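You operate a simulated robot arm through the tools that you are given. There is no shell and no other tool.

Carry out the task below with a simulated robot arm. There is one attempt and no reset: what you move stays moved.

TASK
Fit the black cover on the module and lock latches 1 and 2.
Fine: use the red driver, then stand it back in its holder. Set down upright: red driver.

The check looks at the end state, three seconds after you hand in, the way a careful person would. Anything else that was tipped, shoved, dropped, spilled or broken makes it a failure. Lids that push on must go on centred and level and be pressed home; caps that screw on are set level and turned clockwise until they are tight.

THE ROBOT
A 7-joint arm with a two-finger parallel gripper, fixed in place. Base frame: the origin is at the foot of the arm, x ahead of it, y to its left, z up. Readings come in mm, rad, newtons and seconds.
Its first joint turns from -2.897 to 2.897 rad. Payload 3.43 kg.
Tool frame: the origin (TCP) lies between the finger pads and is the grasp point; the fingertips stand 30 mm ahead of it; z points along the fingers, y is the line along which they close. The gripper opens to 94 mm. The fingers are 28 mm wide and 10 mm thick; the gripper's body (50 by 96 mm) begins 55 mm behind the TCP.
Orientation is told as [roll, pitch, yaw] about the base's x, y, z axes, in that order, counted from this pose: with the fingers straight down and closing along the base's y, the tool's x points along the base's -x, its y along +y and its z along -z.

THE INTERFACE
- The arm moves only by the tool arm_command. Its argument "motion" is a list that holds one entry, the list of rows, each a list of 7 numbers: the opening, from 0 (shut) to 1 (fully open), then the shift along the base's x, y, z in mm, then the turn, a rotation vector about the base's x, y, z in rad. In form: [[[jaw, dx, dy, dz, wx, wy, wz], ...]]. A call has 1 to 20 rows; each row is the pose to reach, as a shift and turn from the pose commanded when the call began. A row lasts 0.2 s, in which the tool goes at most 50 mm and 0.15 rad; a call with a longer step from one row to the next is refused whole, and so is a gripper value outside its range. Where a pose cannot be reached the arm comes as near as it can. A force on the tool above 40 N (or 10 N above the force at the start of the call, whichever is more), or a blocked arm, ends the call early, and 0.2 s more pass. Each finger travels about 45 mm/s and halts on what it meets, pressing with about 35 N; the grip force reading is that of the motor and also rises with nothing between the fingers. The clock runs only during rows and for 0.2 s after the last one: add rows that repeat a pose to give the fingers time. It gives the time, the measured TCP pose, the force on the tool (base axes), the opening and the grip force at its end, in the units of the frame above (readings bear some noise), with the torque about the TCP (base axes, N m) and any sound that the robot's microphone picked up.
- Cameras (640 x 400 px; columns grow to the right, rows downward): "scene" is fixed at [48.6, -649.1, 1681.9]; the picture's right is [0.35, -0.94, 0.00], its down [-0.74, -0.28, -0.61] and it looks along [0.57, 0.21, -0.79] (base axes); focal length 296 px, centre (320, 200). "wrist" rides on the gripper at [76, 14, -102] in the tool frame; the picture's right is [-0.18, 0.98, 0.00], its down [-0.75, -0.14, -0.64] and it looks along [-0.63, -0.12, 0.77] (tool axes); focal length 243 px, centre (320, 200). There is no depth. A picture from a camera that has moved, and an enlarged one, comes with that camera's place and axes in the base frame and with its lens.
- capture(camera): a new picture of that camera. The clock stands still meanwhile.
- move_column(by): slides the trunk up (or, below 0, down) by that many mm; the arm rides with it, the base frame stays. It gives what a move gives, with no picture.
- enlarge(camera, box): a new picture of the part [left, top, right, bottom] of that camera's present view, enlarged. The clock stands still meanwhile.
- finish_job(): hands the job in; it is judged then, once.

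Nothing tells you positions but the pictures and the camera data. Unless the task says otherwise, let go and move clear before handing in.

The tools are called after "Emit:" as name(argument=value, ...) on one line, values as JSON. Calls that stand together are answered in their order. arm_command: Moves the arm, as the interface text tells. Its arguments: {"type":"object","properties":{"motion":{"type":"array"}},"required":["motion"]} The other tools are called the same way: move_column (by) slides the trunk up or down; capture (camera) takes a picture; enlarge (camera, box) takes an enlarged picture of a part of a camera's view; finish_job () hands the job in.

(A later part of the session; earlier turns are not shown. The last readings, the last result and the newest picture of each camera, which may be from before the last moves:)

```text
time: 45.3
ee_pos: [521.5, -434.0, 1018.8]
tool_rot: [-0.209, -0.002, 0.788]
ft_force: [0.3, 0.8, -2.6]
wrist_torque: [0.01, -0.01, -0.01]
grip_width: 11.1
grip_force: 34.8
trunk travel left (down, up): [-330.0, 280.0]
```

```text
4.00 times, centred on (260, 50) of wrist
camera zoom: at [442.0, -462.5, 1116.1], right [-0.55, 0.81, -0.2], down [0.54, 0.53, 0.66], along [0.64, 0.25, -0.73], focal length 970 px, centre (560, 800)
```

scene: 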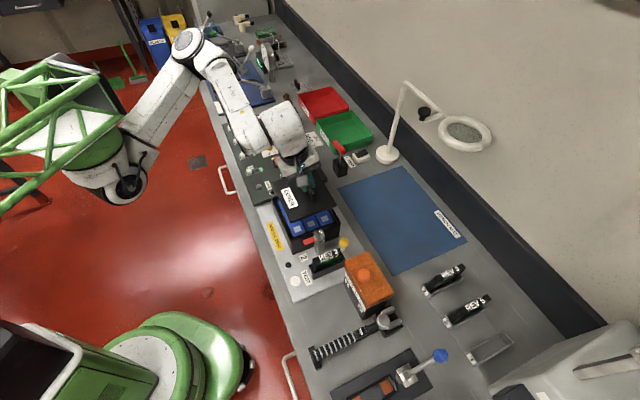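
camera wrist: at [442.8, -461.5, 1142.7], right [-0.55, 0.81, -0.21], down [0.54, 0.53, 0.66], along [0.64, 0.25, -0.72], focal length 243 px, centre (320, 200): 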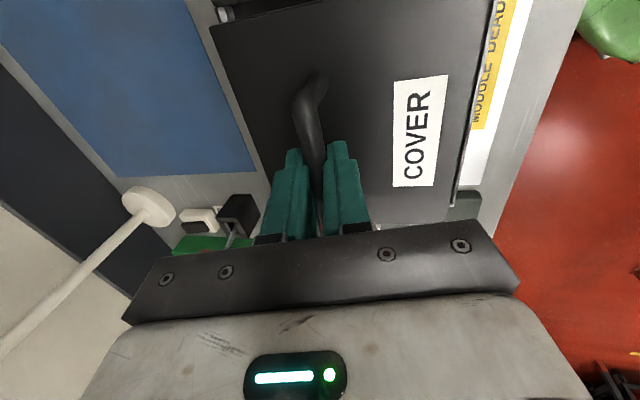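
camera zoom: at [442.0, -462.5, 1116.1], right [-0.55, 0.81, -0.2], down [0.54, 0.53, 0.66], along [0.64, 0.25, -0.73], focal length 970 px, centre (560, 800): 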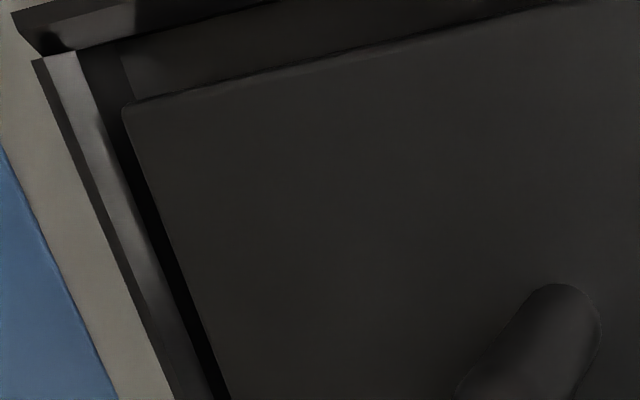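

The cover now has about 5.2 and 6.4 mm on its two sides, so it is centred within 1 mm. Pressing it home again.

Emit:
arm_command(motion=[[[0, 0.2, -0.2, -1.5, 0, 0, 0], [0, 0.2, -0.2, -3, 0, 0, 0], [0, 0.2, -0.2, -4.5, 0, 0, 0], [0, 0.2, -0.2, -6, 0, 0, 0], [0, 0.2, -0.2, -7.5, 0, 0, 0], [0, 0.2, -0.2, -9, 0, 0, 0]]])

Emit:
enlarge(camera="scene", box=[264, 180, 360, 250])

Emit:
enlarge(camera="wrist", box=[180, 0, 340, 100])

```text
time: 46.5
ee_pos: [521.1, -435.8, 1016.4]
tool_rot: [-0.219, 0.003, 0.787]
ft_force: [1.4, 4.9, 15.7]
wrist_torque: [0.19, -0.16, -0.14]
grip_width: 11.1
grip_force: 35.1
trunk travel left (down, up): [-330.0, 280.0]
stopped in row 5: the force on the tool passed its limit at 44 N (the readings are from after the stop); the commanded pose is now the measured one
```

```text
5.71 times, centred on (312, 215) of scene
camera zoom: at [48.6, -649.1, 1681.9], right [0.35, -0.94, 0.0], down [-0.74, -0.28, -0.61], along [0.57, 0.21, -0.79], focal length 1688 px, centre (366, 114)
```

zoom: 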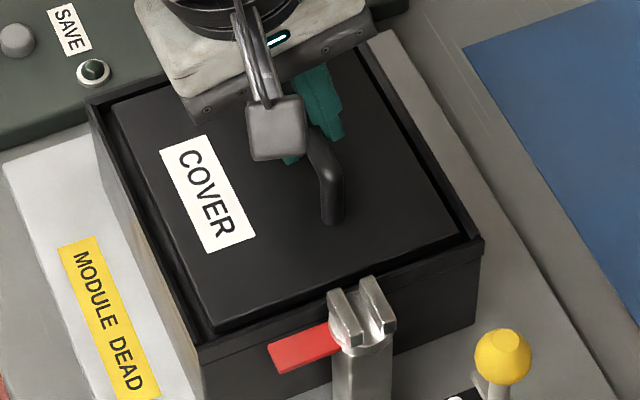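

```text
4.00 times, centred on (260, 50) of wrist
camera zoom: at [442.1, -463.3, 1113.0], right [-0.55, 0.81, -0.21], down [0.53, 0.54, 0.66], along [0.65, 0.25, -0.72], focal length 970 px, centre (560, 800)
```

zoom: 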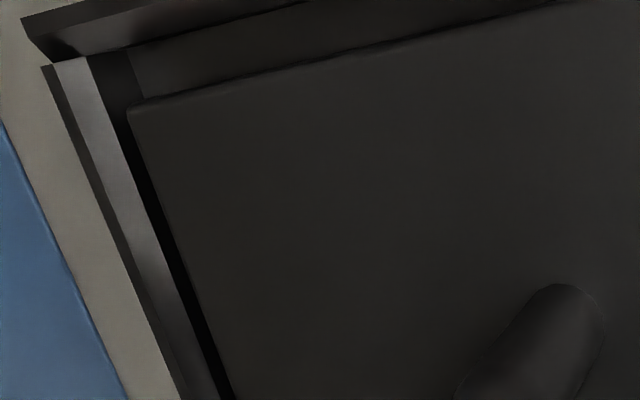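

The cover is seated on the cells (44 N, same depth both times), with its top just below the rim. I'll open the jaws and withdraw along the tool axis.

Emit:
arm_command(motion=[[[0.2, 0, 0, 0, 0, 0, 0], [0.4, 0, 0, 0, 0, 0, 0], [0.5, 0, 0, 0, 0, 0, 0], [0.5, 0, 0, 0, 0, 0, 0], [0.5, -1.5, 1.5, 10, 0, 0, 0], [0.5, -3, 3, 20, 0, 0, 0], [0.5, -5, 5, 35, 0, 0, 0], [0.5, -8, 8, 55, 0, 0, 0], [0.5, -12, 12, 80, 0, 0, 0], [0.5, -15, 15, 110, 0, 0, 0], [0.5, -15, 15, 110, 0, 0, 0]]])

Emit:
capture(camera="wrist")

Emit:
enlarge(camera="scene", box=[264, 180, 360, 250])

```text
time: 48.9
ee_pos: [506.7, -419.9, 1125.4]
tool_rot: [-0.217, 0.002, 0.788]
ft_force: [-0.7, -0.6, 0.1]
wrist_torque: [0.01, -0.02, -0.04]
grip_width: 47.2
grip_force: 0.0
trunk travel left (down, up): [-330.0, 280.0]
```

```text
taken
camera wrist: at [427.0, -447.9, 1221.7], right [-0.55, 0.81, -0.21], down [0.53, 0.53, 0.66], along [0.64, 0.25, -0.72], focal length 243 px, centre (320, 200)
```

wrist: 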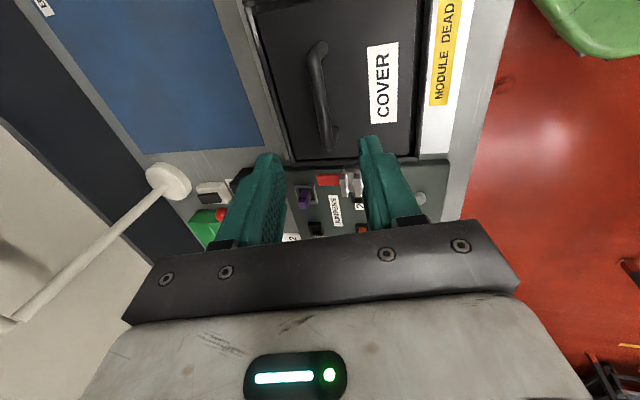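

```text
5.71 times, centred on (312, 215) of scene
camera zoom: at [48.6, -649.1, 1681.9], right [0.35, -0.94, 0.0], down [-0.74, -0.28, -0.61], along [0.57, 0.21, -0.79], focal length 1688 px, centre (366, 114)
```

zoom: 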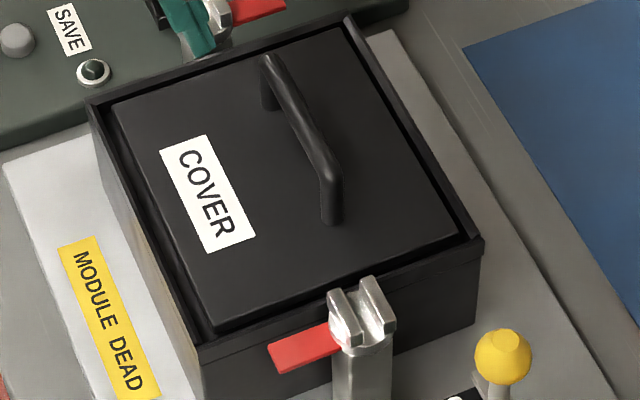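

The cover sits neatly in the recess. I'll level the hand above the module for a top view to verify centring and measure both latches.

Emit:
arm_command(motion=[[[0.6, 0, 0, 15, 0.076, 0.077, 0], [0.8, 3, -3, 30, 0.153, 0.154, -0.002], [1, 7, -6, 55, 0.153, 0.154, -0.002], [1, 7, -6, 55, 0.153, 0.154, -0.002]]])

Emit:
capture(camera="wrist")

Emit:
enlarge(camera="wrist", box=[210, 0, 370, 100])

Emit:
enlarge(camera="wrist", box=[240, 80, 400, 180])

```text
time: 49.9
ee_pos: [513.8, -426.7, 1180.9]
tool_rot: [0.002, 0.002, 0.783]
ft_force: [-1.0, 0.2, -0.3]
wrist_torque: [0.02, -0.01, 0.0]
grip_width: 93.8
grip_force: 0.0
trunk travel left (down, up): [-330.0, 280.0]
```

```text
taken
camera wrist: at [449.6, -469.3, 1282.2], right [-0.56, 0.83, 0.0], down [0.64, 0.43, 0.64], along [0.53, 0.36, -0.77], focal length 243 px, centre (320, 200)
```

wrist: 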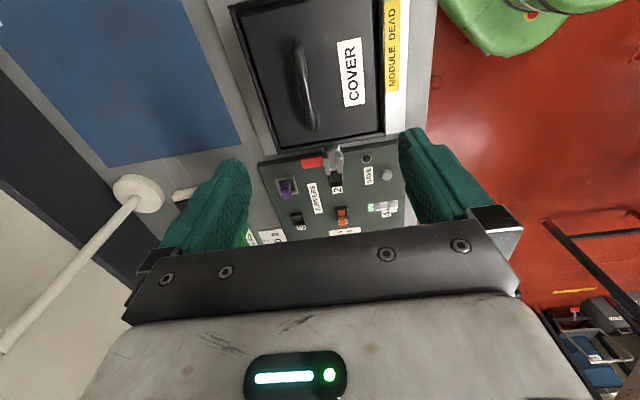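

```text
4.00 times, centred on (290, 50) of wrist
camera zoom: at [449.6, -469.3, 1282.2], right [-0.56, 0.83, 0.0], down [0.64, 0.43, 0.64], along [0.53, 0.36, -0.77], focal length 970 px, centre (440, 800)
```

zoom: 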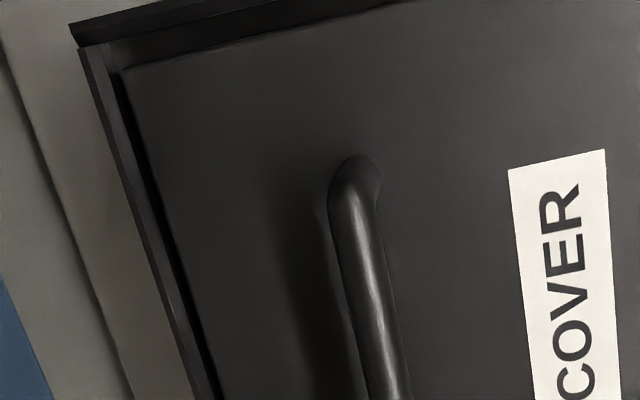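

```text
4.00 times, centred on (320, 130) of wrist
camera zoom: at [449.6, -469.3, 1282.2], right [-0.56, 0.83, 0.0], down [0.64, 0.43, 0.64], along [0.53, 0.36, -0.77], focal length 970 px, centre (320, 480)
```

zoom: 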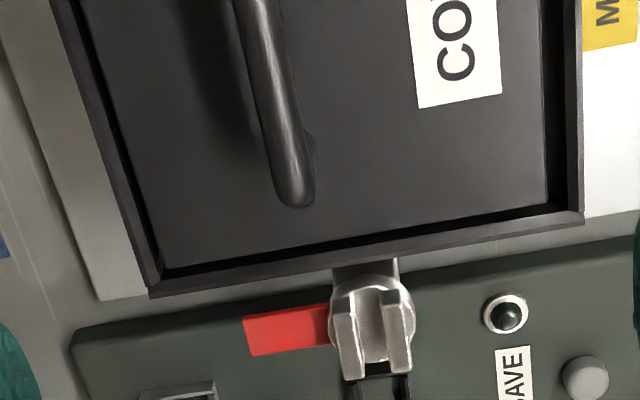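

This top view shows the cover about 2 mm too far toward the back (side gaps roughly 7 and 2.5 mm). I'll zoom in to measure the gaps properly before correcting.

Emit:
enlarge(camera="wrist", box=[270, 125, 318, 155])

Emit:
enlarge(camera="wrist", box=[350, 110, 398, 140])

Emit:
enlarge(camera="wrist", box=[222, 0, 270, 30])

Emit:
enlarge(camera="wrist", box=[345, 0, 393, 30])

```text
13.33 times, centred on (294, 140) of wrist
camera zoom: at [449.6, -469.3, 1282.2], right [-0.56, 0.83, 0.0], down [0.64, 0.43, 0.64], along [0.53, 0.36, -0.77], focal length 3235 px, centre (667, 1000)
```

zoom: 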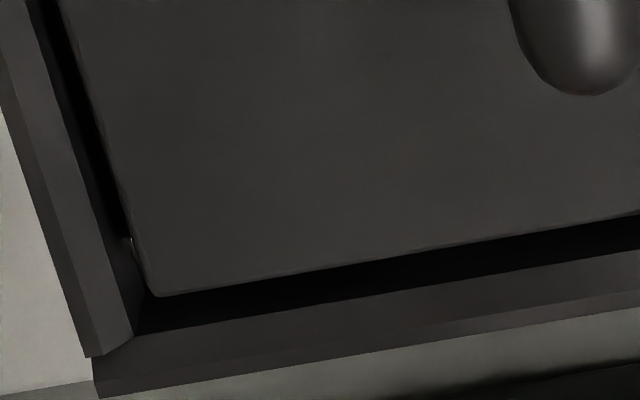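

```text
13.33 times, centred on (374, 125) of wrist
camera zoom: at [449.6, -469.3, 1282.2], right [-0.56, 0.83, 0.0], down [0.64, 0.43, 0.64], along [0.53, 0.36, -0.77], focal length 3235 px, centre (-400, 1200)
```

zoom: 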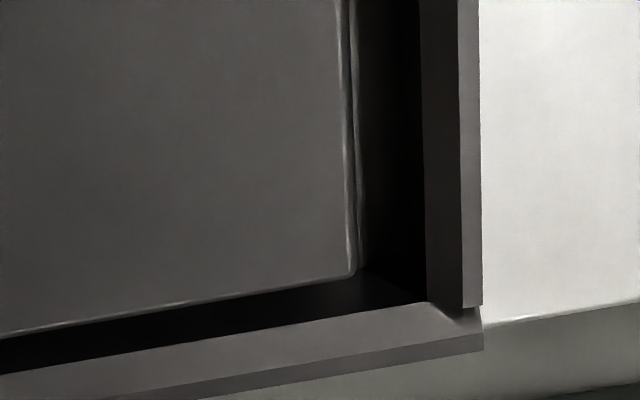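

```text
13.33 times, centred on (246, 15) of wrist
camera zoom: at [449.6, -469.3, 1282.2], right [-0.56, 0.83, 0.0], down [0.64, 0.43, 0.64], along [0.53, 0.36, -0.77], focal length 3235 px, centre (1307, 2667)
```

zoom: 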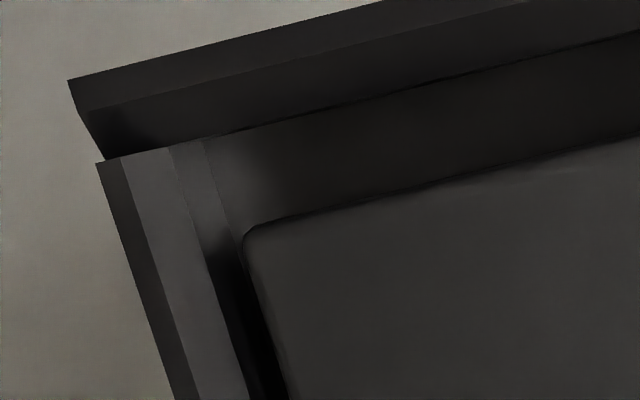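

```text
13.33 times, centred on (369, 15) of wrist
camera zoom: at [449.6, -469.3, 1282.2], right [-0.56, 0.83, 0.0], down [0.64, 0.43, 0.64], along [0.53, 0.36, -0.77], focal length 3235 px, centre (-333, 2667)
```

zoom: 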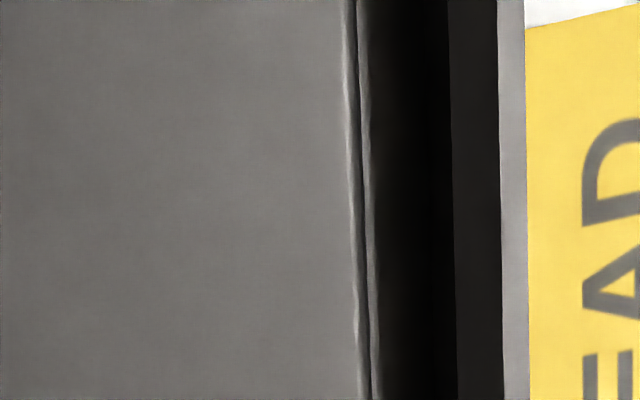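

Gaps are 7.2/1.7 mm across and 6.1/4.4 mm along, so the cover needs about −2.7 mm across and −0.85 mm along. I'll regrip the handle with the hand vertical and correct it.

Emit:
arm_command(motion=[[[0.7, 5, -5, -20, 0, 0, 0.002], [0.5, 9.2, -10.7, -50, 0, 0, 0.002], [0.42, 9.2, -10.7, -85, 0, 0, 0.002], [0.42, 9.2, -10.7, -115, 0, 0, 0.002], [0.42, 9.2, -10.7, -130, 0, 0, 0.002], [0.42, 9.2, -10.7, -130, 0, 0, 0.002]]])

Emit:
capture(camera="wrist")

Emit:
enlarge(camera="wrist", box=[240, 0, 400, 160])

```text
time: 51.3
ee_pos: [521.3, -437.3, 1050.5]
tool_rot: [0.002, 0.002, 0.786]
ft_force: [0.6, -0.1, -0.2]
wrist_torque: [0.01, -0.02, 0.01]
grip_width: 39.5
grip_force: 0.0
trunk travel left (down, up): [-330.0, 280.0]
```

```text
taken
camera wrist: at [458.1, -480.5, 1151.7], right [-0.57, 0.82, 0.0], down [0.63, 0.43, 0.64], along [0.53, 0.36, -0.77], focal length 243 px, centre (320, 200)
```

wrist: 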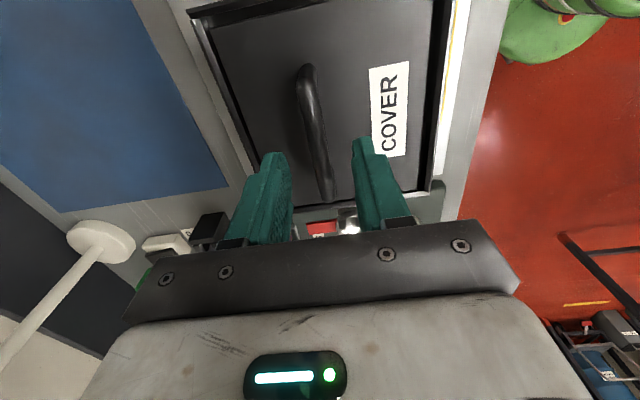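

```text
2.50 times, centred on (320, 80) of wrist
camera zoom: at [458.1, -480.5, 1151.7], right [-0.57, 0.82, 0.0], down [0.63, 0.43, 0.64], along [0.53, 0.36, -0.77], focal length 606 px, centre (320, 500)
```

zoom: 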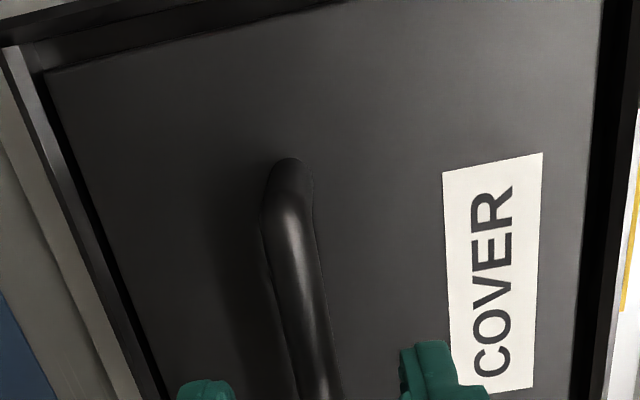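

The bar is about 2 mm off the tool axis, which is the shift I want the closing jaws to make. Going down and closing.

Emit:
arm_command(motion=[[[0.42, -0.2, 0.2, -12, 0, 0, 0], [0.42, -0.4, 0.4, -24, 0, 0, 0], [0.42, -0.5, 0.5, -34, 0, 0, 0], [0.42, -0.5, 0.5, -40, 0, 0, 0], [0.42, -0.5, 0.5, -41, 0, 0, 0], [0, -0.5, 0.5, -41, 0, 0, 0], [0, -0.5, 0.5, -41, 0, 0, 0], [0, -0.5, 0.5, -41, 0, 0, 0], [0, -0.5, 0.5, -41, 0, 0, 0]]])

Emit:
capture(camera="wrist")

Emit:
enlarge(camera="wrist", box=[420, 0, 580, 100])

Emit:
enlarge(camera="wrist", box=[160, 0, 320, 100])

```text
time: 53.3
ee_pos: [522.7, -437.3, 1009.4]
tool_rot: [0.002, 0.002, 0.787]
ft_force: [-1.1, -0.1, 0.9]
wrist_torque: [0.06, -0.11, -0.03]
grip_width: 15.9
grip_force: 35.5
trunk travel left (down, up): [-330.0, 280.0]
```

```text
taken
camera wrist: at [458.2, -479.8, 1110.9], right [-0.57, 0.82, 0.0], down [0.63, 0.43, 0.64], along [0.53, 0.36, -0.77], focal length 243 px, centre (320, 200)
```

wrist: 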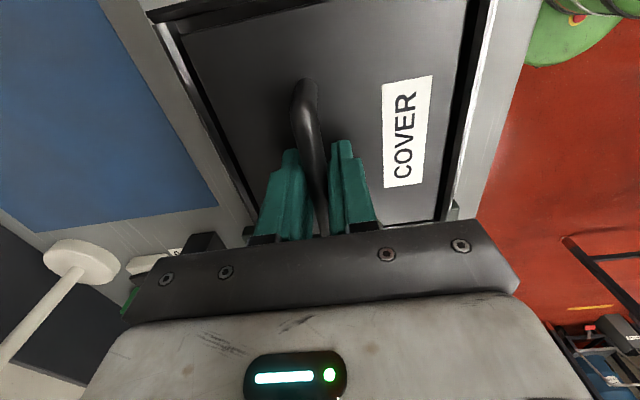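

```text
4.00 times, centred on (500, 50) of wrist
camera zoom: at [458.2, -479.8, 1110.9], right [-0.57, 0.82, 0.0], down [0.63, 0.43, 0.64], along [0.53, 0.36, -0.77], focal length 970 px, centre (-400, 800)
```

zoom: 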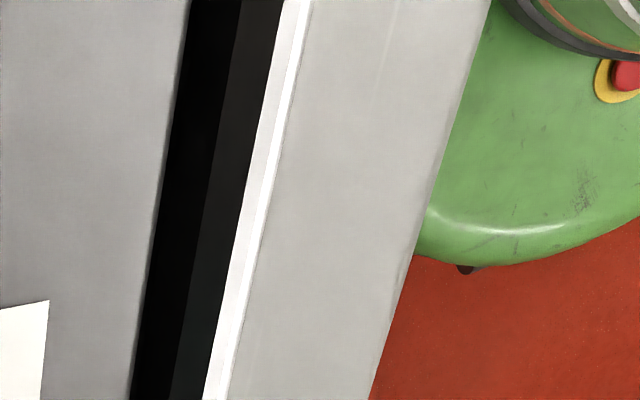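

```text
4.00 times, centred on (240, 50) of wrist
camera zoom: at [458.2, -479.8, 1110.9], right [-0.57, 0.82, 0.0], down [0.63, 0.43, 0.64], along [0.53, 0.36, -0.77], focal length 970 px, centre (640, 800)
```

zoom: 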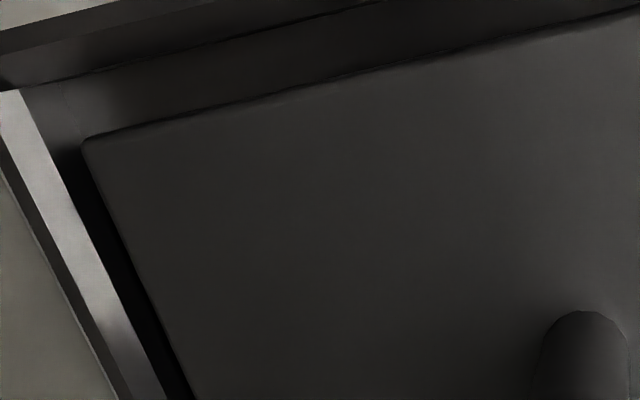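

The jaws now hold the bar squarely and the cover has shifted to gaps of 5.5/4.0 mm. I'll lift 2 mm, make the last small shift and press it home vertically.

Emit:
arm_command(motion=[[[0, 0, 0, 1.5, 0, 0, 0], [0, 0, 0, 2.5, 0, 0, 0], [0, -0.5, 0, 2.5, 0, 0, 0], [0, -1.1, -0.1, 2.5, 0, 0, 0], [0, -1.1, -0.1, 2.5, 0, 0, 0]]])

Emit:
arm_command(motion=[[[0, 0, 0, -1.5, 0, 0, 0], [0, 0, 0, -3, 0, 0, 0], [0, 0, 0, -4, 0, 0, 0], [0, 0, 0, -5, 0, 0, 0], [0, 0, 0, -6, 0, 0, 0], [0, 0, 0, -7, 0, 0, 0]]])

Emit:
enlarge(camera="wrist", box=[420, 0, 580, 100])

Emit:
enlarge(camera="wrist", box=[160, 0, 320, 100])

```text
time: 54.5
ee_pos: [521.2, -437.1, 1011.0]
tool_rot: [0.001, 0.001, 0.787]
ft_force: [-0.5, -0.3, -2.0]
wrist_torque: [0.0, -0.01, -0.01]
grip_width: 15.8
grip_force: 35.2
trunk travel left (down, up): [-330.0, 280.0]
```

```text
time: 55.9
ee_pos: [520.6, -437.1, 1005.1]
tool_rot: [-0.002, 0.003, 0.787]
ft_force: [3.9, 0.6, 25.1]
wrist_torque: [-0.03, 0.03, -0.02]
grip_width: 16.2
grip_force: 35.4
trunk travel left (down, up): [-330.0, 280.0]
```

```text
4.00 times, centred on (500, 50) of wrist
camera zoom: at [457.2, -480.3, 1107.7], right [-0.57, 0.82, 0.0], down [0.63, 0.44, 0.64], along [0.53, 0.36, -0.77], focal length 970 px, centre (-400, 800)
```

zoom: 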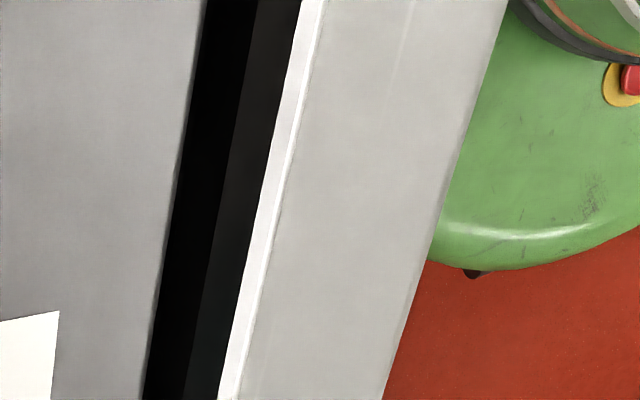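

```text
4.00 times, centred on (240, 50) of wrist
camera zoom: at [457.2, -480.3, 1107.7], right [-0.57, 0.82, 0.0], down [0.63, 0.44, 0.64], along [0.53, 0.36, -0.77], focal length 970 px, centre (640, 800)
```

zoom: 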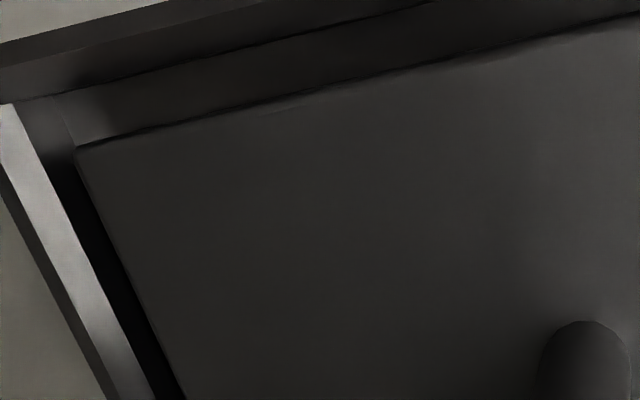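

Centred within about 0.5 mm and carrying 25 N. I'll press a little more to be sure it's home, then release and rise.

Emit:
arm_command(motion=[[[0, 0, 0, -1, 0, 0, 0], [0, 0, 0, -2, 0, 0, 0], [0, 0, 0, -3, 0, 0, 0], [0, 0, 0, -4, 0, 0, 0]]])

Emit:
arm_command(motion=[[[0.1, 0, 0, 1, 0, 0, 0], [0.25, 0, 0, 2, 0, 0, 0], [0.4, 0, 0, 2, 0, 0, 0], [0.4, 0, 0, 2, 0, 0, 0], [0.4, 0, 0, 15, 0, 0, 0], [0.4, 0, 0, 30, 0, 0, 0], [0.4, 0, 0, 60, 0, 0, 0], [0.6, 0, 0, 100, 0, 0, 0], [0.9, 0, 0, 145, 0, 0, 0], [1, -7, 9, 175, 0, 0, 0], [1, -7, 9, 175, 0, 0, 0]]])

Emit:
capture(camera="wrist")

Emit:
enlarge(camera="wrist", box=[270, 125, 318, 155])

Emit:
enlarge(camera="wrist", box=[350, 110, 398, 140])

Emit:
enlarge(camera="wrist", box=[222, 0, 270, 30])

```text
time: 56.9
ee_pos: [522.1, -436.5, 1003.5]
tool_rot: [-0.005, 0.003, 0.786]
ft_force: [3.7, -3.2, 37.1]
wrist_torque: [0.64, -0.27, 0.07]
grip_width: 16.0
grip_force: 35.1
trunk travel left (down, up): [-330.0, 280.0]
```

```text
time: 59.3
ee_pos: [515.8, -427.6, 1176.4]
tool_rot: [0.003, 0.003, 0.788]
ft_force: [-0.6, 1.3, -0.7]
wrist_torque: [0.0, 0.0, 0.03]
grip_width: 94.1
grip_force: 0.1
trunk travel left (down, up): [-330.0, 280.0]
```

```text
taken
camera wrist: at [451.1, -470.6, 1277.5], right [-0.57, 0.82, 0.0], down [0.63, 0.43, 0.64], along [0.53, 0.36, -0.77], focal length 243 px, centre (320, 200)
```

wrist: 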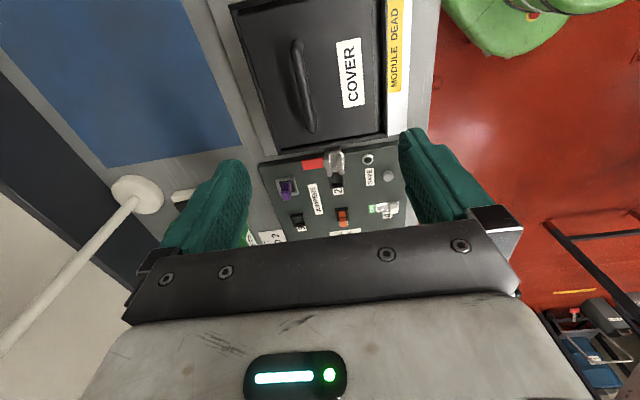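

```text
13.33 times, centred on (294, 140) of wrist
camera zoom: at [451.1, -470.6, 1277.5], right [-0.57, 0.82, 0.0], down [0.63, 0.43, 0.64], along [0.53, 0.36, -0.77], focal length 3235 px, centre (667, 1000)
```

zoom: 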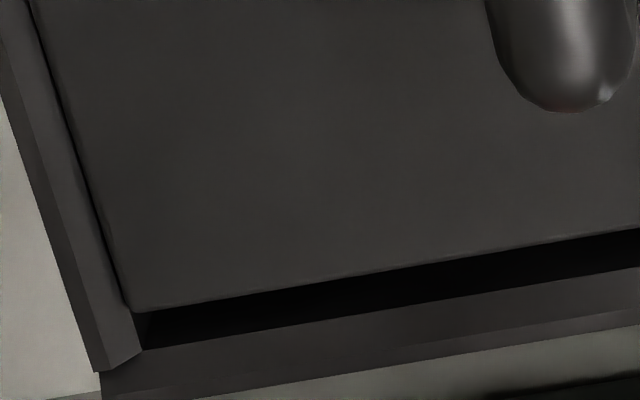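

```text
13.33 times, centred on (374, 125) of wrist
camera zoom: at [451.1, -470.6, 1277.5], right [-0.57, 0.82, 0.0], down [0.63, 0.43, 0.64], along [0.53, 0.36, -0.77], focal length 3235 px, centre (-400, 1200)
```

zoom: 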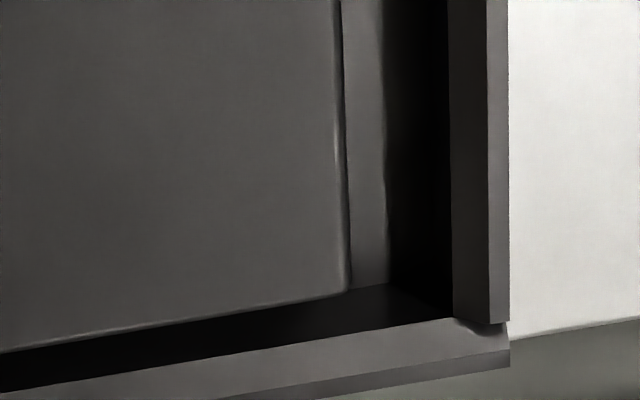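

```text
13.33 times, centred on (246, 15) of wrist
camera zoom: at [451.1, -470.6, 1277.5], right [-0.57, 0.82, 0.0], down [0.63, 0.43, 0.64], along [0.53, 0.36, -0.77], focal length 3235 px, centre (1307, 2667)
```

zoom: 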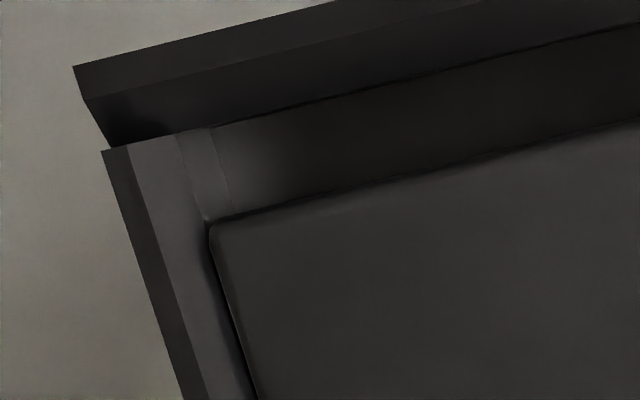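

After release the cover appears to have slid toward the back wall. I'll look at it closely from both cameras to understand why.

Emit:
enlarge(camera="scene", box=[268, 180, 348, 250])

Emit:
enlarge(camera="wrist", box=[220, 0, 400, 160])

Emit:
enlarge(camera="wrist", box=[345, 0, 393, 30])

Emit:
enlarge(camera="scene", box=[280, 225, 312, 245])

Emit:
enlarge(camera="scene", box=[316, 210, 348, 230])

```text
5.71 times, centred on (308, 215) of scene
camera zoom: at [48.6, -649.1, 1681.9], right [0.35, -0.94, 0.0], down [-0.74, -0.28, -0.61], along [0.57, 0.21, -0.79], focal length 1688 px, centre (389, 114)
```

zoom: 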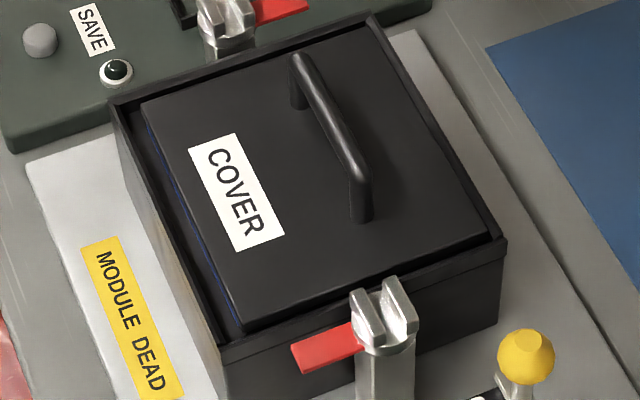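

```text
2.50 times, centred on (310, 80) of wrist
camera zoom: at [451.1, -470.6, 1277.5], right [-0.57, 0.82, 0.0], down [0.63, 0.43, 0.64], along [0.53, 0.36, -0.77], focal length 606 px, centre (345, 500)
```

zoom: 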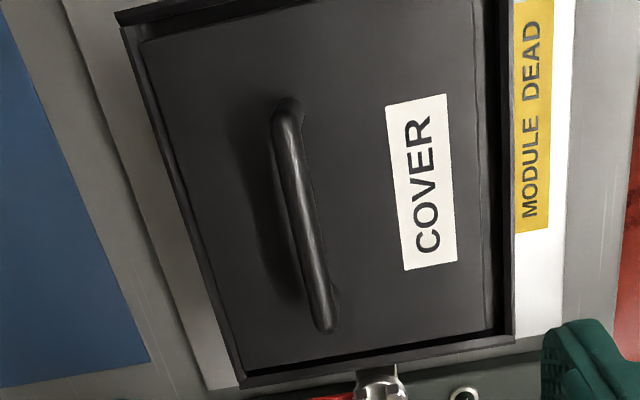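

```text
13.33 times, centred on (369, 15) of wrist
camera zoom: at [451.1, -470.6, 1277.5], right [-0.57, 0.82, 0.0], down [0.63, 0.43, 0.64], along [0.53, 0.36, -0.77], focal length 3235 px, centre (-333, 2667)
```

zoom: 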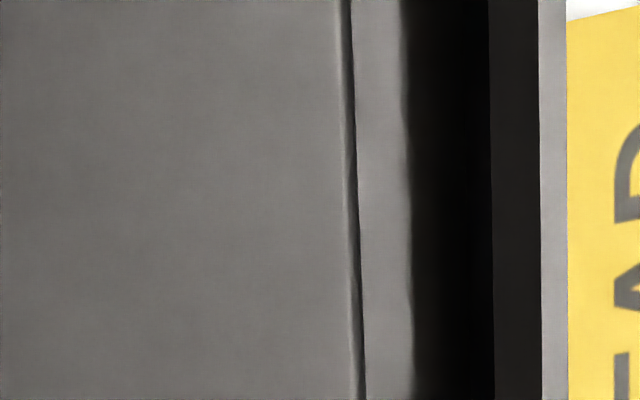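

```text
16.00 times, centred on (296, 235) of scene
camera zoom: at [48.6, -649.1, 1681.9], right [0.35, -0.94, 0.0], down [-0.74, -0.28, -0.61], along [0.57, 0.21, -0.79], focal length 4728 px, centre (704, -360)
```

zoom: 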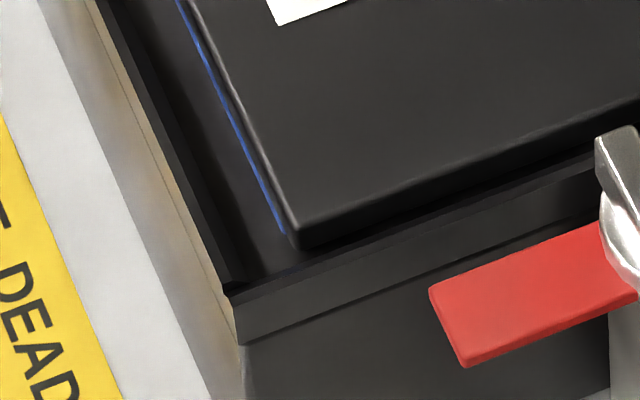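

```text
16.00 times, centred on (332, 220) of scene
camera zoom: at [48.6, -649.1, 1681.9], right [0.35, -0.94, 0.0], down [-0.74, -0.28, -0.61], along [0.57, 0.21, -0.79], focal length 4728 px, centre (128, -120)
```

zoom: 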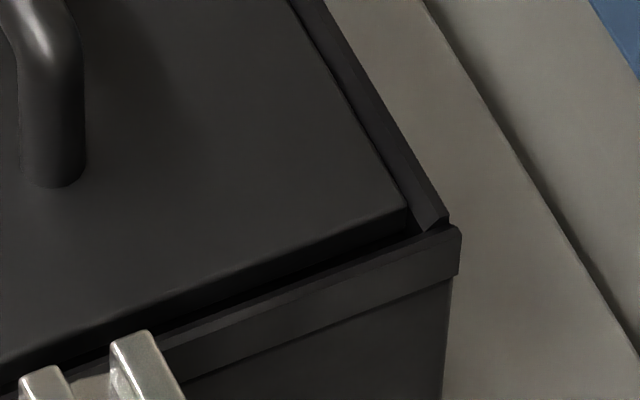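

The cover slid 4–5 mm toward the back when the jaws sprang open. I'll instead nudge it back with closed fingers against the handle's rear side, which stores no spring force, and then press on the plate from above. First I'll close and move behind the bar.

Emit:
arm_command(motion=[[[0.6, 10, -10, -15, 0, 0, -0.001], [0.2, 20, -21, -40, 0, 0, -0.001], [0, 29.4, -31.2, -75, 0, 0, -0.001], [0, 29.4, -31.2, -110, 0, 0, -0.001], [0, 29.4, -31.2, -125, 0, 0, -0.001], [0, 29.4, -31.2, -125, 0, 0, -0.001]]])

Emit:
capture(camera="wrist")

Emit:
enlarge(camera="wrist", box=[220, 0, 460, 180])

```text
time: 60.7
ee_pos: [543.6, -458.8, 1050.3]
tool_rot: [0.001, 0.002, 0.786]
ft_force: [-0.3, 0.0, 0.8]
wrist_torque: [0.0, -0.02, 0.0]
grip_width: 0.1
grip_force: 23.4
trunk travel left (down, up): [-330.0, 280.0]
```

```text
taken
camera wrist: at [479.8, -501.9, 1151.5], right [-0.56, 0.83, 0.0], down [0.63, 0.43, 0.64], along [0.53, 0.36, -0.77], focal length 243 px, centre (320, 200)
```

wrist: 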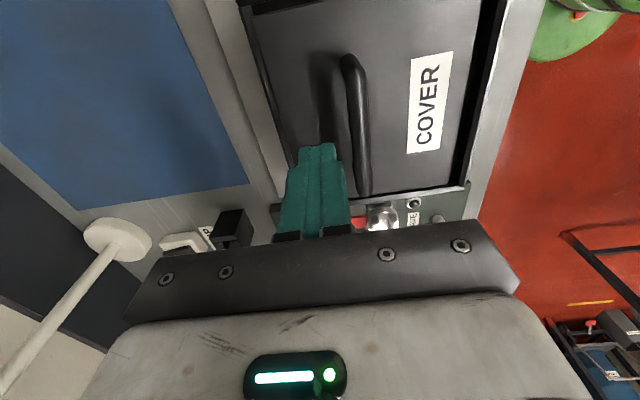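

```text
2.22 times, centred on (340, 90) of wrist
camera zoom: at [479.8, -501.9, 1151.5], right [-0.56, 0.83, 0.0], down [0.63, 0.43, 0.64], along [0.53, 0.36, -0.77], focal length 539 px, centre (276, 444)
```

zoom: 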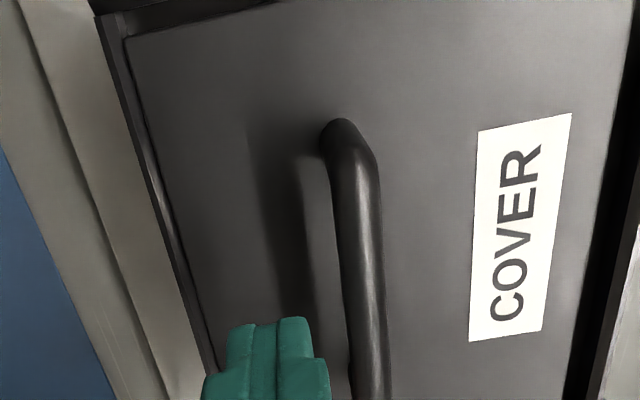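

The bar is at v≈682 and needs to come to about 677.5. I'll lower the closed fingers behind it and push gently.

Emit:
arm_command(motion=[[[0, 0, 0, -12, 0, 0, 0], [0, 0, 0, -24, 0, 0, 0], [0, 0, 0, -31.5, 0, 0, 0], [0, -2.8, 2.8, -31.5, 0, 0, 0], [0, -5.6, 5.6, -31.5, 0, 0, 0], [0, -7.1, 7.1, -31.5, 0, 0, 0], [0, -8.5, 8.5, -31.5, 0, 0, 0], [0, -8.5, 8.5, -31.5, 0, 0, 0]]])

Emit:
capture(camera="wrist")

Emit:
enlarge(camera="scene", box=[268, 180, 348, 250])

```text
time: 62.5
ee_pos: [535.7, -449.7, 1018.9]
tool_rot: [-0.001, 0.002, 0.785]
ft_force: [0.5, -1.7, -0.4]
wrist_torque: [-0.05, -0.02, 0.01]
grip_width: 0.0
grip_force: 33.0
trunk travel left (down, up): [-330.0, 280.0]
```

```text
taken
camera wrist: at [471.5, -493.4, 1121.1], right [-0.57, 0.82, 0.0], down [0.63, 0.43, 0.64], along [0.53, 0.36, -0.77], focal length 243 px, centre (320, 200)
```

wrist: 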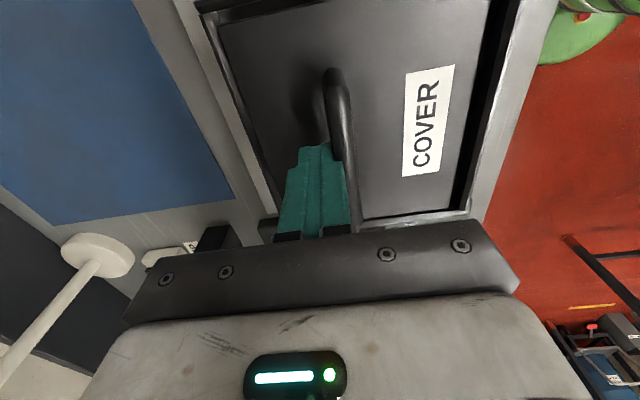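

```text
5.71 times, centred on (308, 215) of scene
camera zoom: at [48.6, -649.1, 1681.9], right [0.35, -0.94, 0.0], down [-0.74, -0.28, -0.61], along [0.57, 0.21, -0.79], focal length 1688 px, centre (389, 114)
```

zoom: 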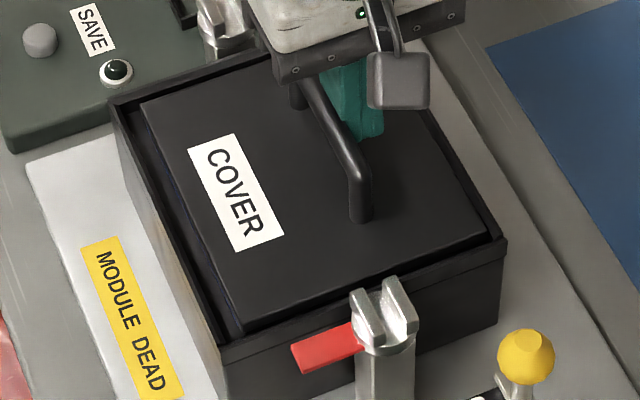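

Contact is just made. Pushing about 3 mm more and checking the gaps.

Emit:
arm_command(motion=[[[0, -0.7, 0.7, 0, 0, 0, 0], [0, -1.4, 1.4, 0, 0, 0, 0], [0, -2.1, 2.1, 0, 0, 0, 0], [0, -2.1, 2.1, 0, 0, 0, 0]]])

Emit:
enlarge(camera="wrist", box=[440, 0, 560, 100])

Emit:
enlarge(camera="wrist", box=[190, 0, 310, 100])

Emit:
enlarge(camera="scene", box=[268, 180, 348, 250])

```text
time: 63.5
ee_pos: [533.6, -448.4, 1018.8]
tool_rot: [0.001, 0.002, 0.784]
ft_force: [1.0, -1.2, 1.6]
wrist_torque: [-0.02, -0.02, -0.01]
grip_width: 0.1
grip_force: 32.9
trunk travel left (down, up): [-330.0, 280.0]
```

```text
4.00 times, centred on (500, 50) of wrist
camera zoom: at [469.4, -491.4, 1120.9], right [-0.56, 0.83, 0.0], down [0.63, 0.43, 0.64], along [0.53, 0.36, -0.77], focal length 970 px, centre (-400, 800)
```

zoom: 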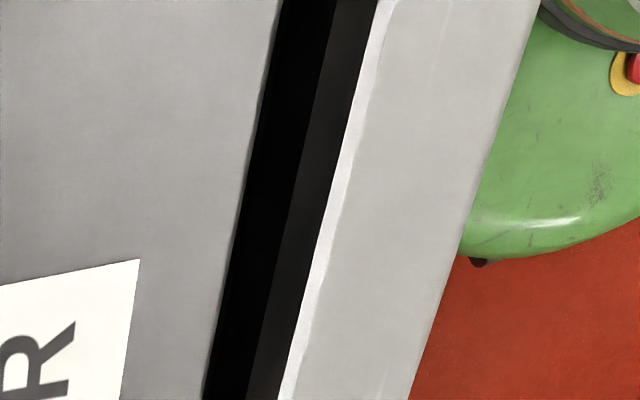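

```text
4.00 times, centred on (250, 50) of wrist
camera zoom: at [469.4, -491.4, 1120.9], right [-0.56, 0.83, 0.0], down [0.63, 0.43, 0.64], along [0.53, 0.36, -0.77], focal length 970 px, centre (600, 800)
```

zoom: 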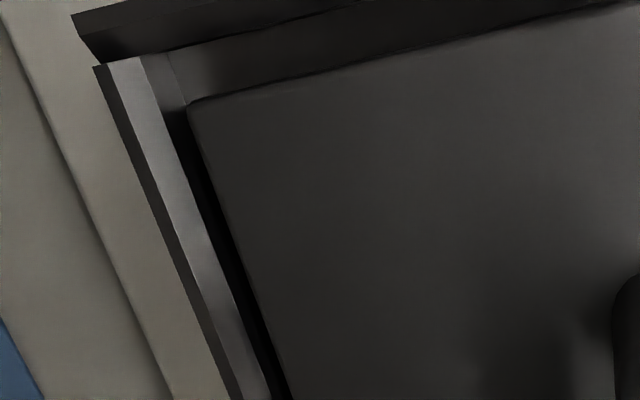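

```text
5.71 times, centred on (308, 215) of scene
camera zoom: at [48.6, -649.1, 1681.9], right [0.35, -0.94, 0.0], down [-0.74, -0.28, -0.61], along [0.57, 0.21, -0.79], focal length 1688 px, centre (389, 114)
```

zoom: 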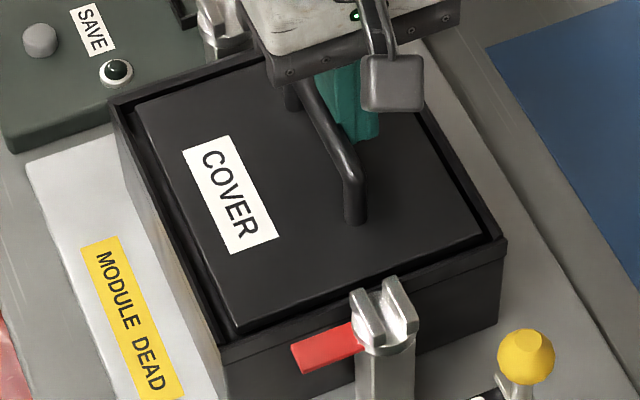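

It follows the push exactly; gaps are now 5.6/2.6 mm. A further 1.5 mm, then back off and rise.

Emit:
arm_command(motion=[[[0, -0.5, 0.5, 0, 0, 0, 0], [0, -1.1, 1.1, 0, 0, 0, 0], [0, -1.1, 1.1, 0, 0, 0, 0]]])

Emit:
arm_command(motion=[[[0, 0.7, -0.7, 0, 0, 0, 0], [0, 3, -3, 0, 0, 0, 0], [0, 6, -6, 0, 0, 0, 0], [0, 6, -6, 30, 0, 0, 0], [0.3, 0, 0, 70, 0, 0, 0], [0.7, -10, 12, 110, 0, 0, 0], [1, -18, 22, 158, 0, 0, 0], [1, -18, 22, 158, 0, 0, 0]]])

Emit:
capture(camera="wrist")

Emit:
enlarge(camera="wrist", box=[270, 120, 318, 150])

Emit:
enlarge(camera="wrist", box=[350, 105, 398, 135])

Emit:
enlarge(camera="wrist", box=[222, 0, 270, 30])

Emit:
enlarge(camera="wrist", box=[345, 0, 393, 30])

```text
time: 64.3
ee_pos: [532.4, -447.9, 1019.2]
tool_rot: [0.001, 0.002, 0.785]
ft_force: [0.4, -0.4, -1.0]
wrist_torque: [-0.01, -0.01, 0.03]
grip_width: 0.0
grip_force: 33.4
trunk travel left (down, up): [-330.0, 280.0]
```

```text
time: 66.1
ee_pos: [514.6, -423.9, 1178.9]
tool_rot: [0.001, 0.002, 0.785]
ft_force: [0.2, 0.0, -0.9]
wrist_torque: [-0.01, 0.03, -0.02]
grip_width: 84.0
grip_force: 0.1
trunk travel left (down, up): [-330.0, 280.0]
```

```text
taken
camera wrist: at [450.1, -468.3, 1280.1], right [-0.56, 0.83, 0.0], down [0.63, 0.43, 0.64], along [0.53, 0.36, -0.77], focal length 243 px, centre (320, 200)
```

wrist: 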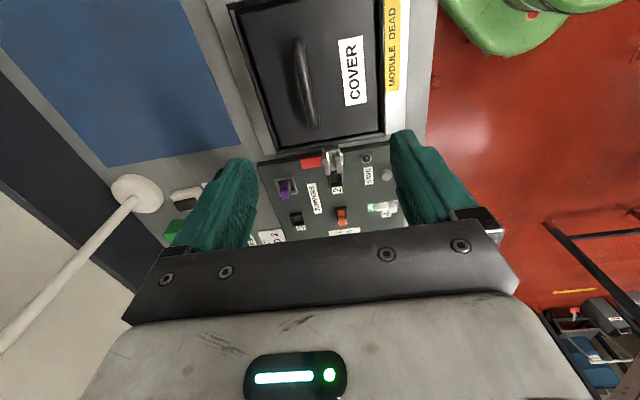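

```text
13.33 times, centred on (294, 135) of wrist
camera zoom: at [450.1, -468.3, 1280.1], right [-0.56, 0.83, 0.0], down [0.63, 0.43, 0.64], along [0.53, 0.36, -0.77], focal length 3235 px, centre (667, 1067)
```

zoom: 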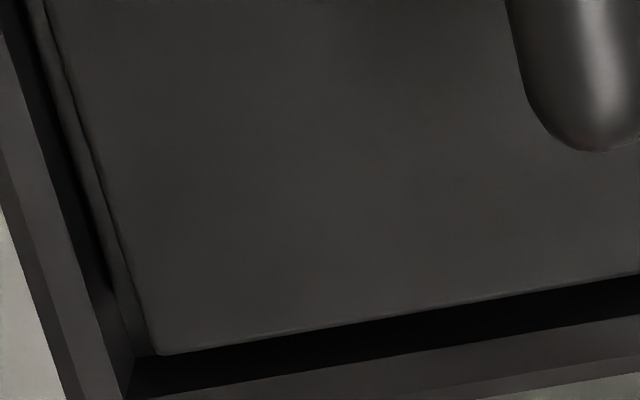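

```text
13.33 times, centred on (374, 120) of wrist
camera zoom: at [450.1, -468.3, 1280.1], right [-0.56, 0.83, 0.0], down [0.63, 0.43, 0.64], along [0.53, 0.36, -0.77], focal length 3235 px, centre (-400, 1267)
```

zoom: 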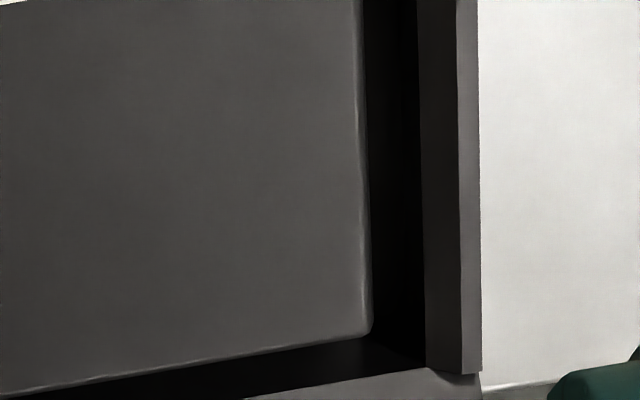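

```text
13.33 times, centred on (246, 15) of wrist
camera zoom: at [450.1, -468.3, 1280.1], right [-0.56, 0.83, 0.0], down [0.63, 0.43, 0.64], along [0.53, 0.36, -0.77], focal length 3235 px, centre (1307, 2667)
```

zoom: 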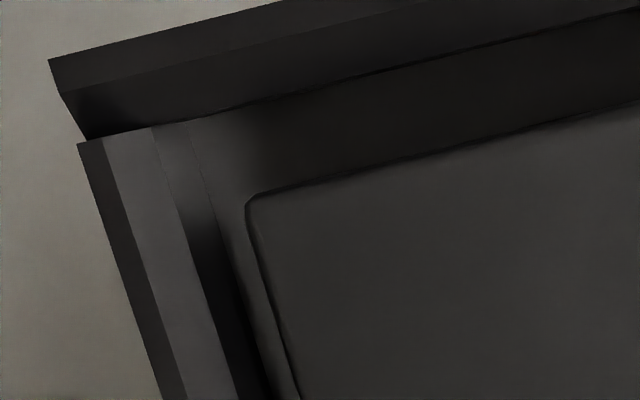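

```text
13.33 times, centred on (369, 15) of wrist
camera zoom: at [450.1, -468.3, 1280.1], right [-0.56, 0.83, 0.0], down [0.63, 0.43, 0.64], along [0.53, 0.36, -0.77], focal length 3235 px, centre (-333, 2667)
```

zoom: 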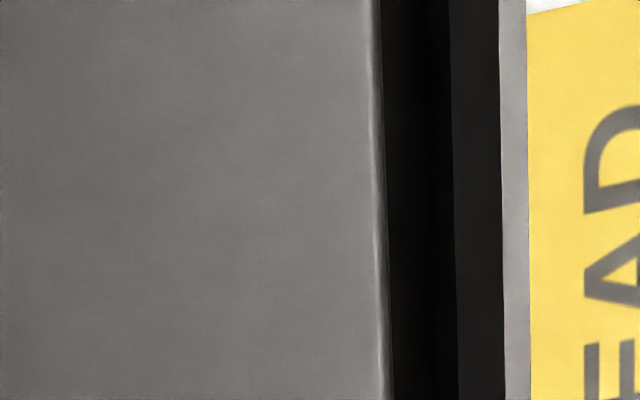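

The cover is now centred within about 1 mm on all sides. I'll press gently straight down on the plate with closed fingertips, in front of the handle, to make sure it's home.

Emit:
arm_command(motion=[[[0.6, -4, 2.5, -30, 0, 0, 0], [0.3, -8.1, 5.1, -65, 0, 0, 0], [0, -8.1, 5.1, -100, 0, 0, 0], [0, -8.1, 5.1, -135, 0, 0, 0], [0, -8.1, 5.1, -155, 0, 0, 0], [0, -8.1, 5.1, -165, 0, 0, 0], [0, -8.1, 5.1, -170, 0, 0, 0], [0, -8.1, 5.1, -170, 0, 0, 0]]])

Emit:
enlarge(camera="scene", box=[268, 170, 348, 240])

Emit:
capture(camera="wrist")

```text
time: 67.9
ee_pos: [504.9, -419.6, 1006.3]
tool_rot: [0.0, 0.002, 0.785]
ft_force: [0.6, -0.3, -0.1]
wrist_torque: [0.03, -0.02, -0.01]
grip_width: 0.1
grip_force: 33.3
trunk travel left (down, up): [-330.0, 280.0]
```

```text
5.71 times, centred on (308, 205) of scene
camera zoom: at [48.6, -649.1, 1681.9], right [0.35, -0.94, 0.0], down [-0.74, -0.28, -0.61], along [0.57, 0.21, -0.79], focal length 1688 px, centre (389, 171)
```

zoom: 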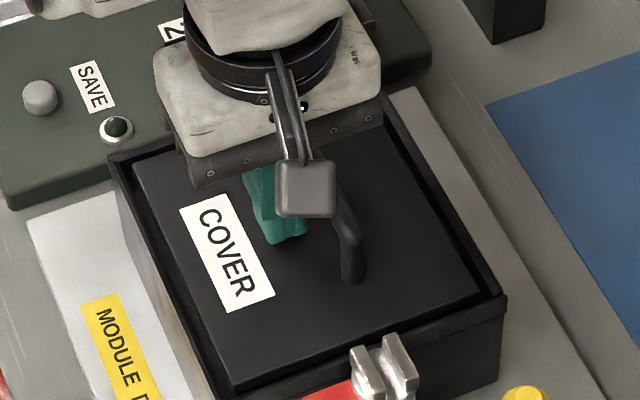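

```text
taken
camera wrist: at [441.8, -463.1, 1108.9], right [-0.56, 0.83, 0.0], down [0.63, 0.43, 0.64], along [0.53, 0.36, -0.77], focal length 243 px, centre (320, 200)
```

wrist: 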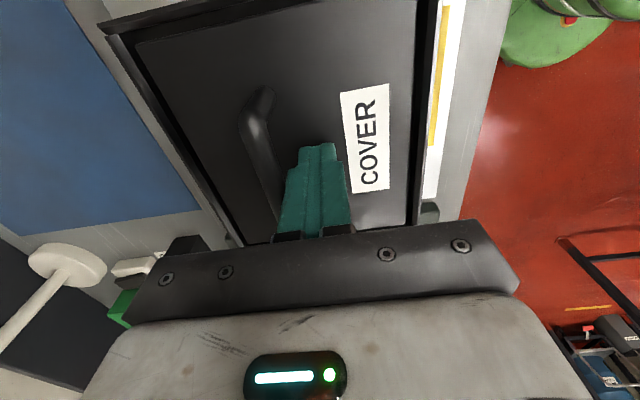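

Fingers are clear of the handle and just above the plate. Pressing down in 1 mm steps.

Emit:
arm_command(motion=[[[0, 0, 0, -2, 0, 0, 0], [0, 0, 0, -4, 0, 0, 0], [0, 0, 0, -5, 0, 0, 0], [0, 0, 0, -6, 0, 0, 0], [0, 0, 0, -7, 0, 0, 0], [0, 0, 0, -8, 0, 0, 0], [0, 0, 0, -9, 0, 0, 0]]])

```text
time: 69.3
ee_pos: [505.6, -420.6, 1004.6]
tool_rot: [-0.006, 0.003, 0.786]
ft_force: [-2.2, 5.8, 18.4]
wrist_torque: [0.32, -0.12, -0.03]
grip_width: 0.0
grip_force: 32.3
trunk travel left (down, up): [-330.0, 280.0]
stopped in row 7: the force on the tool passed its limit at 43 N (the readings are from after the stop); the commanded pose is now the measured one
```

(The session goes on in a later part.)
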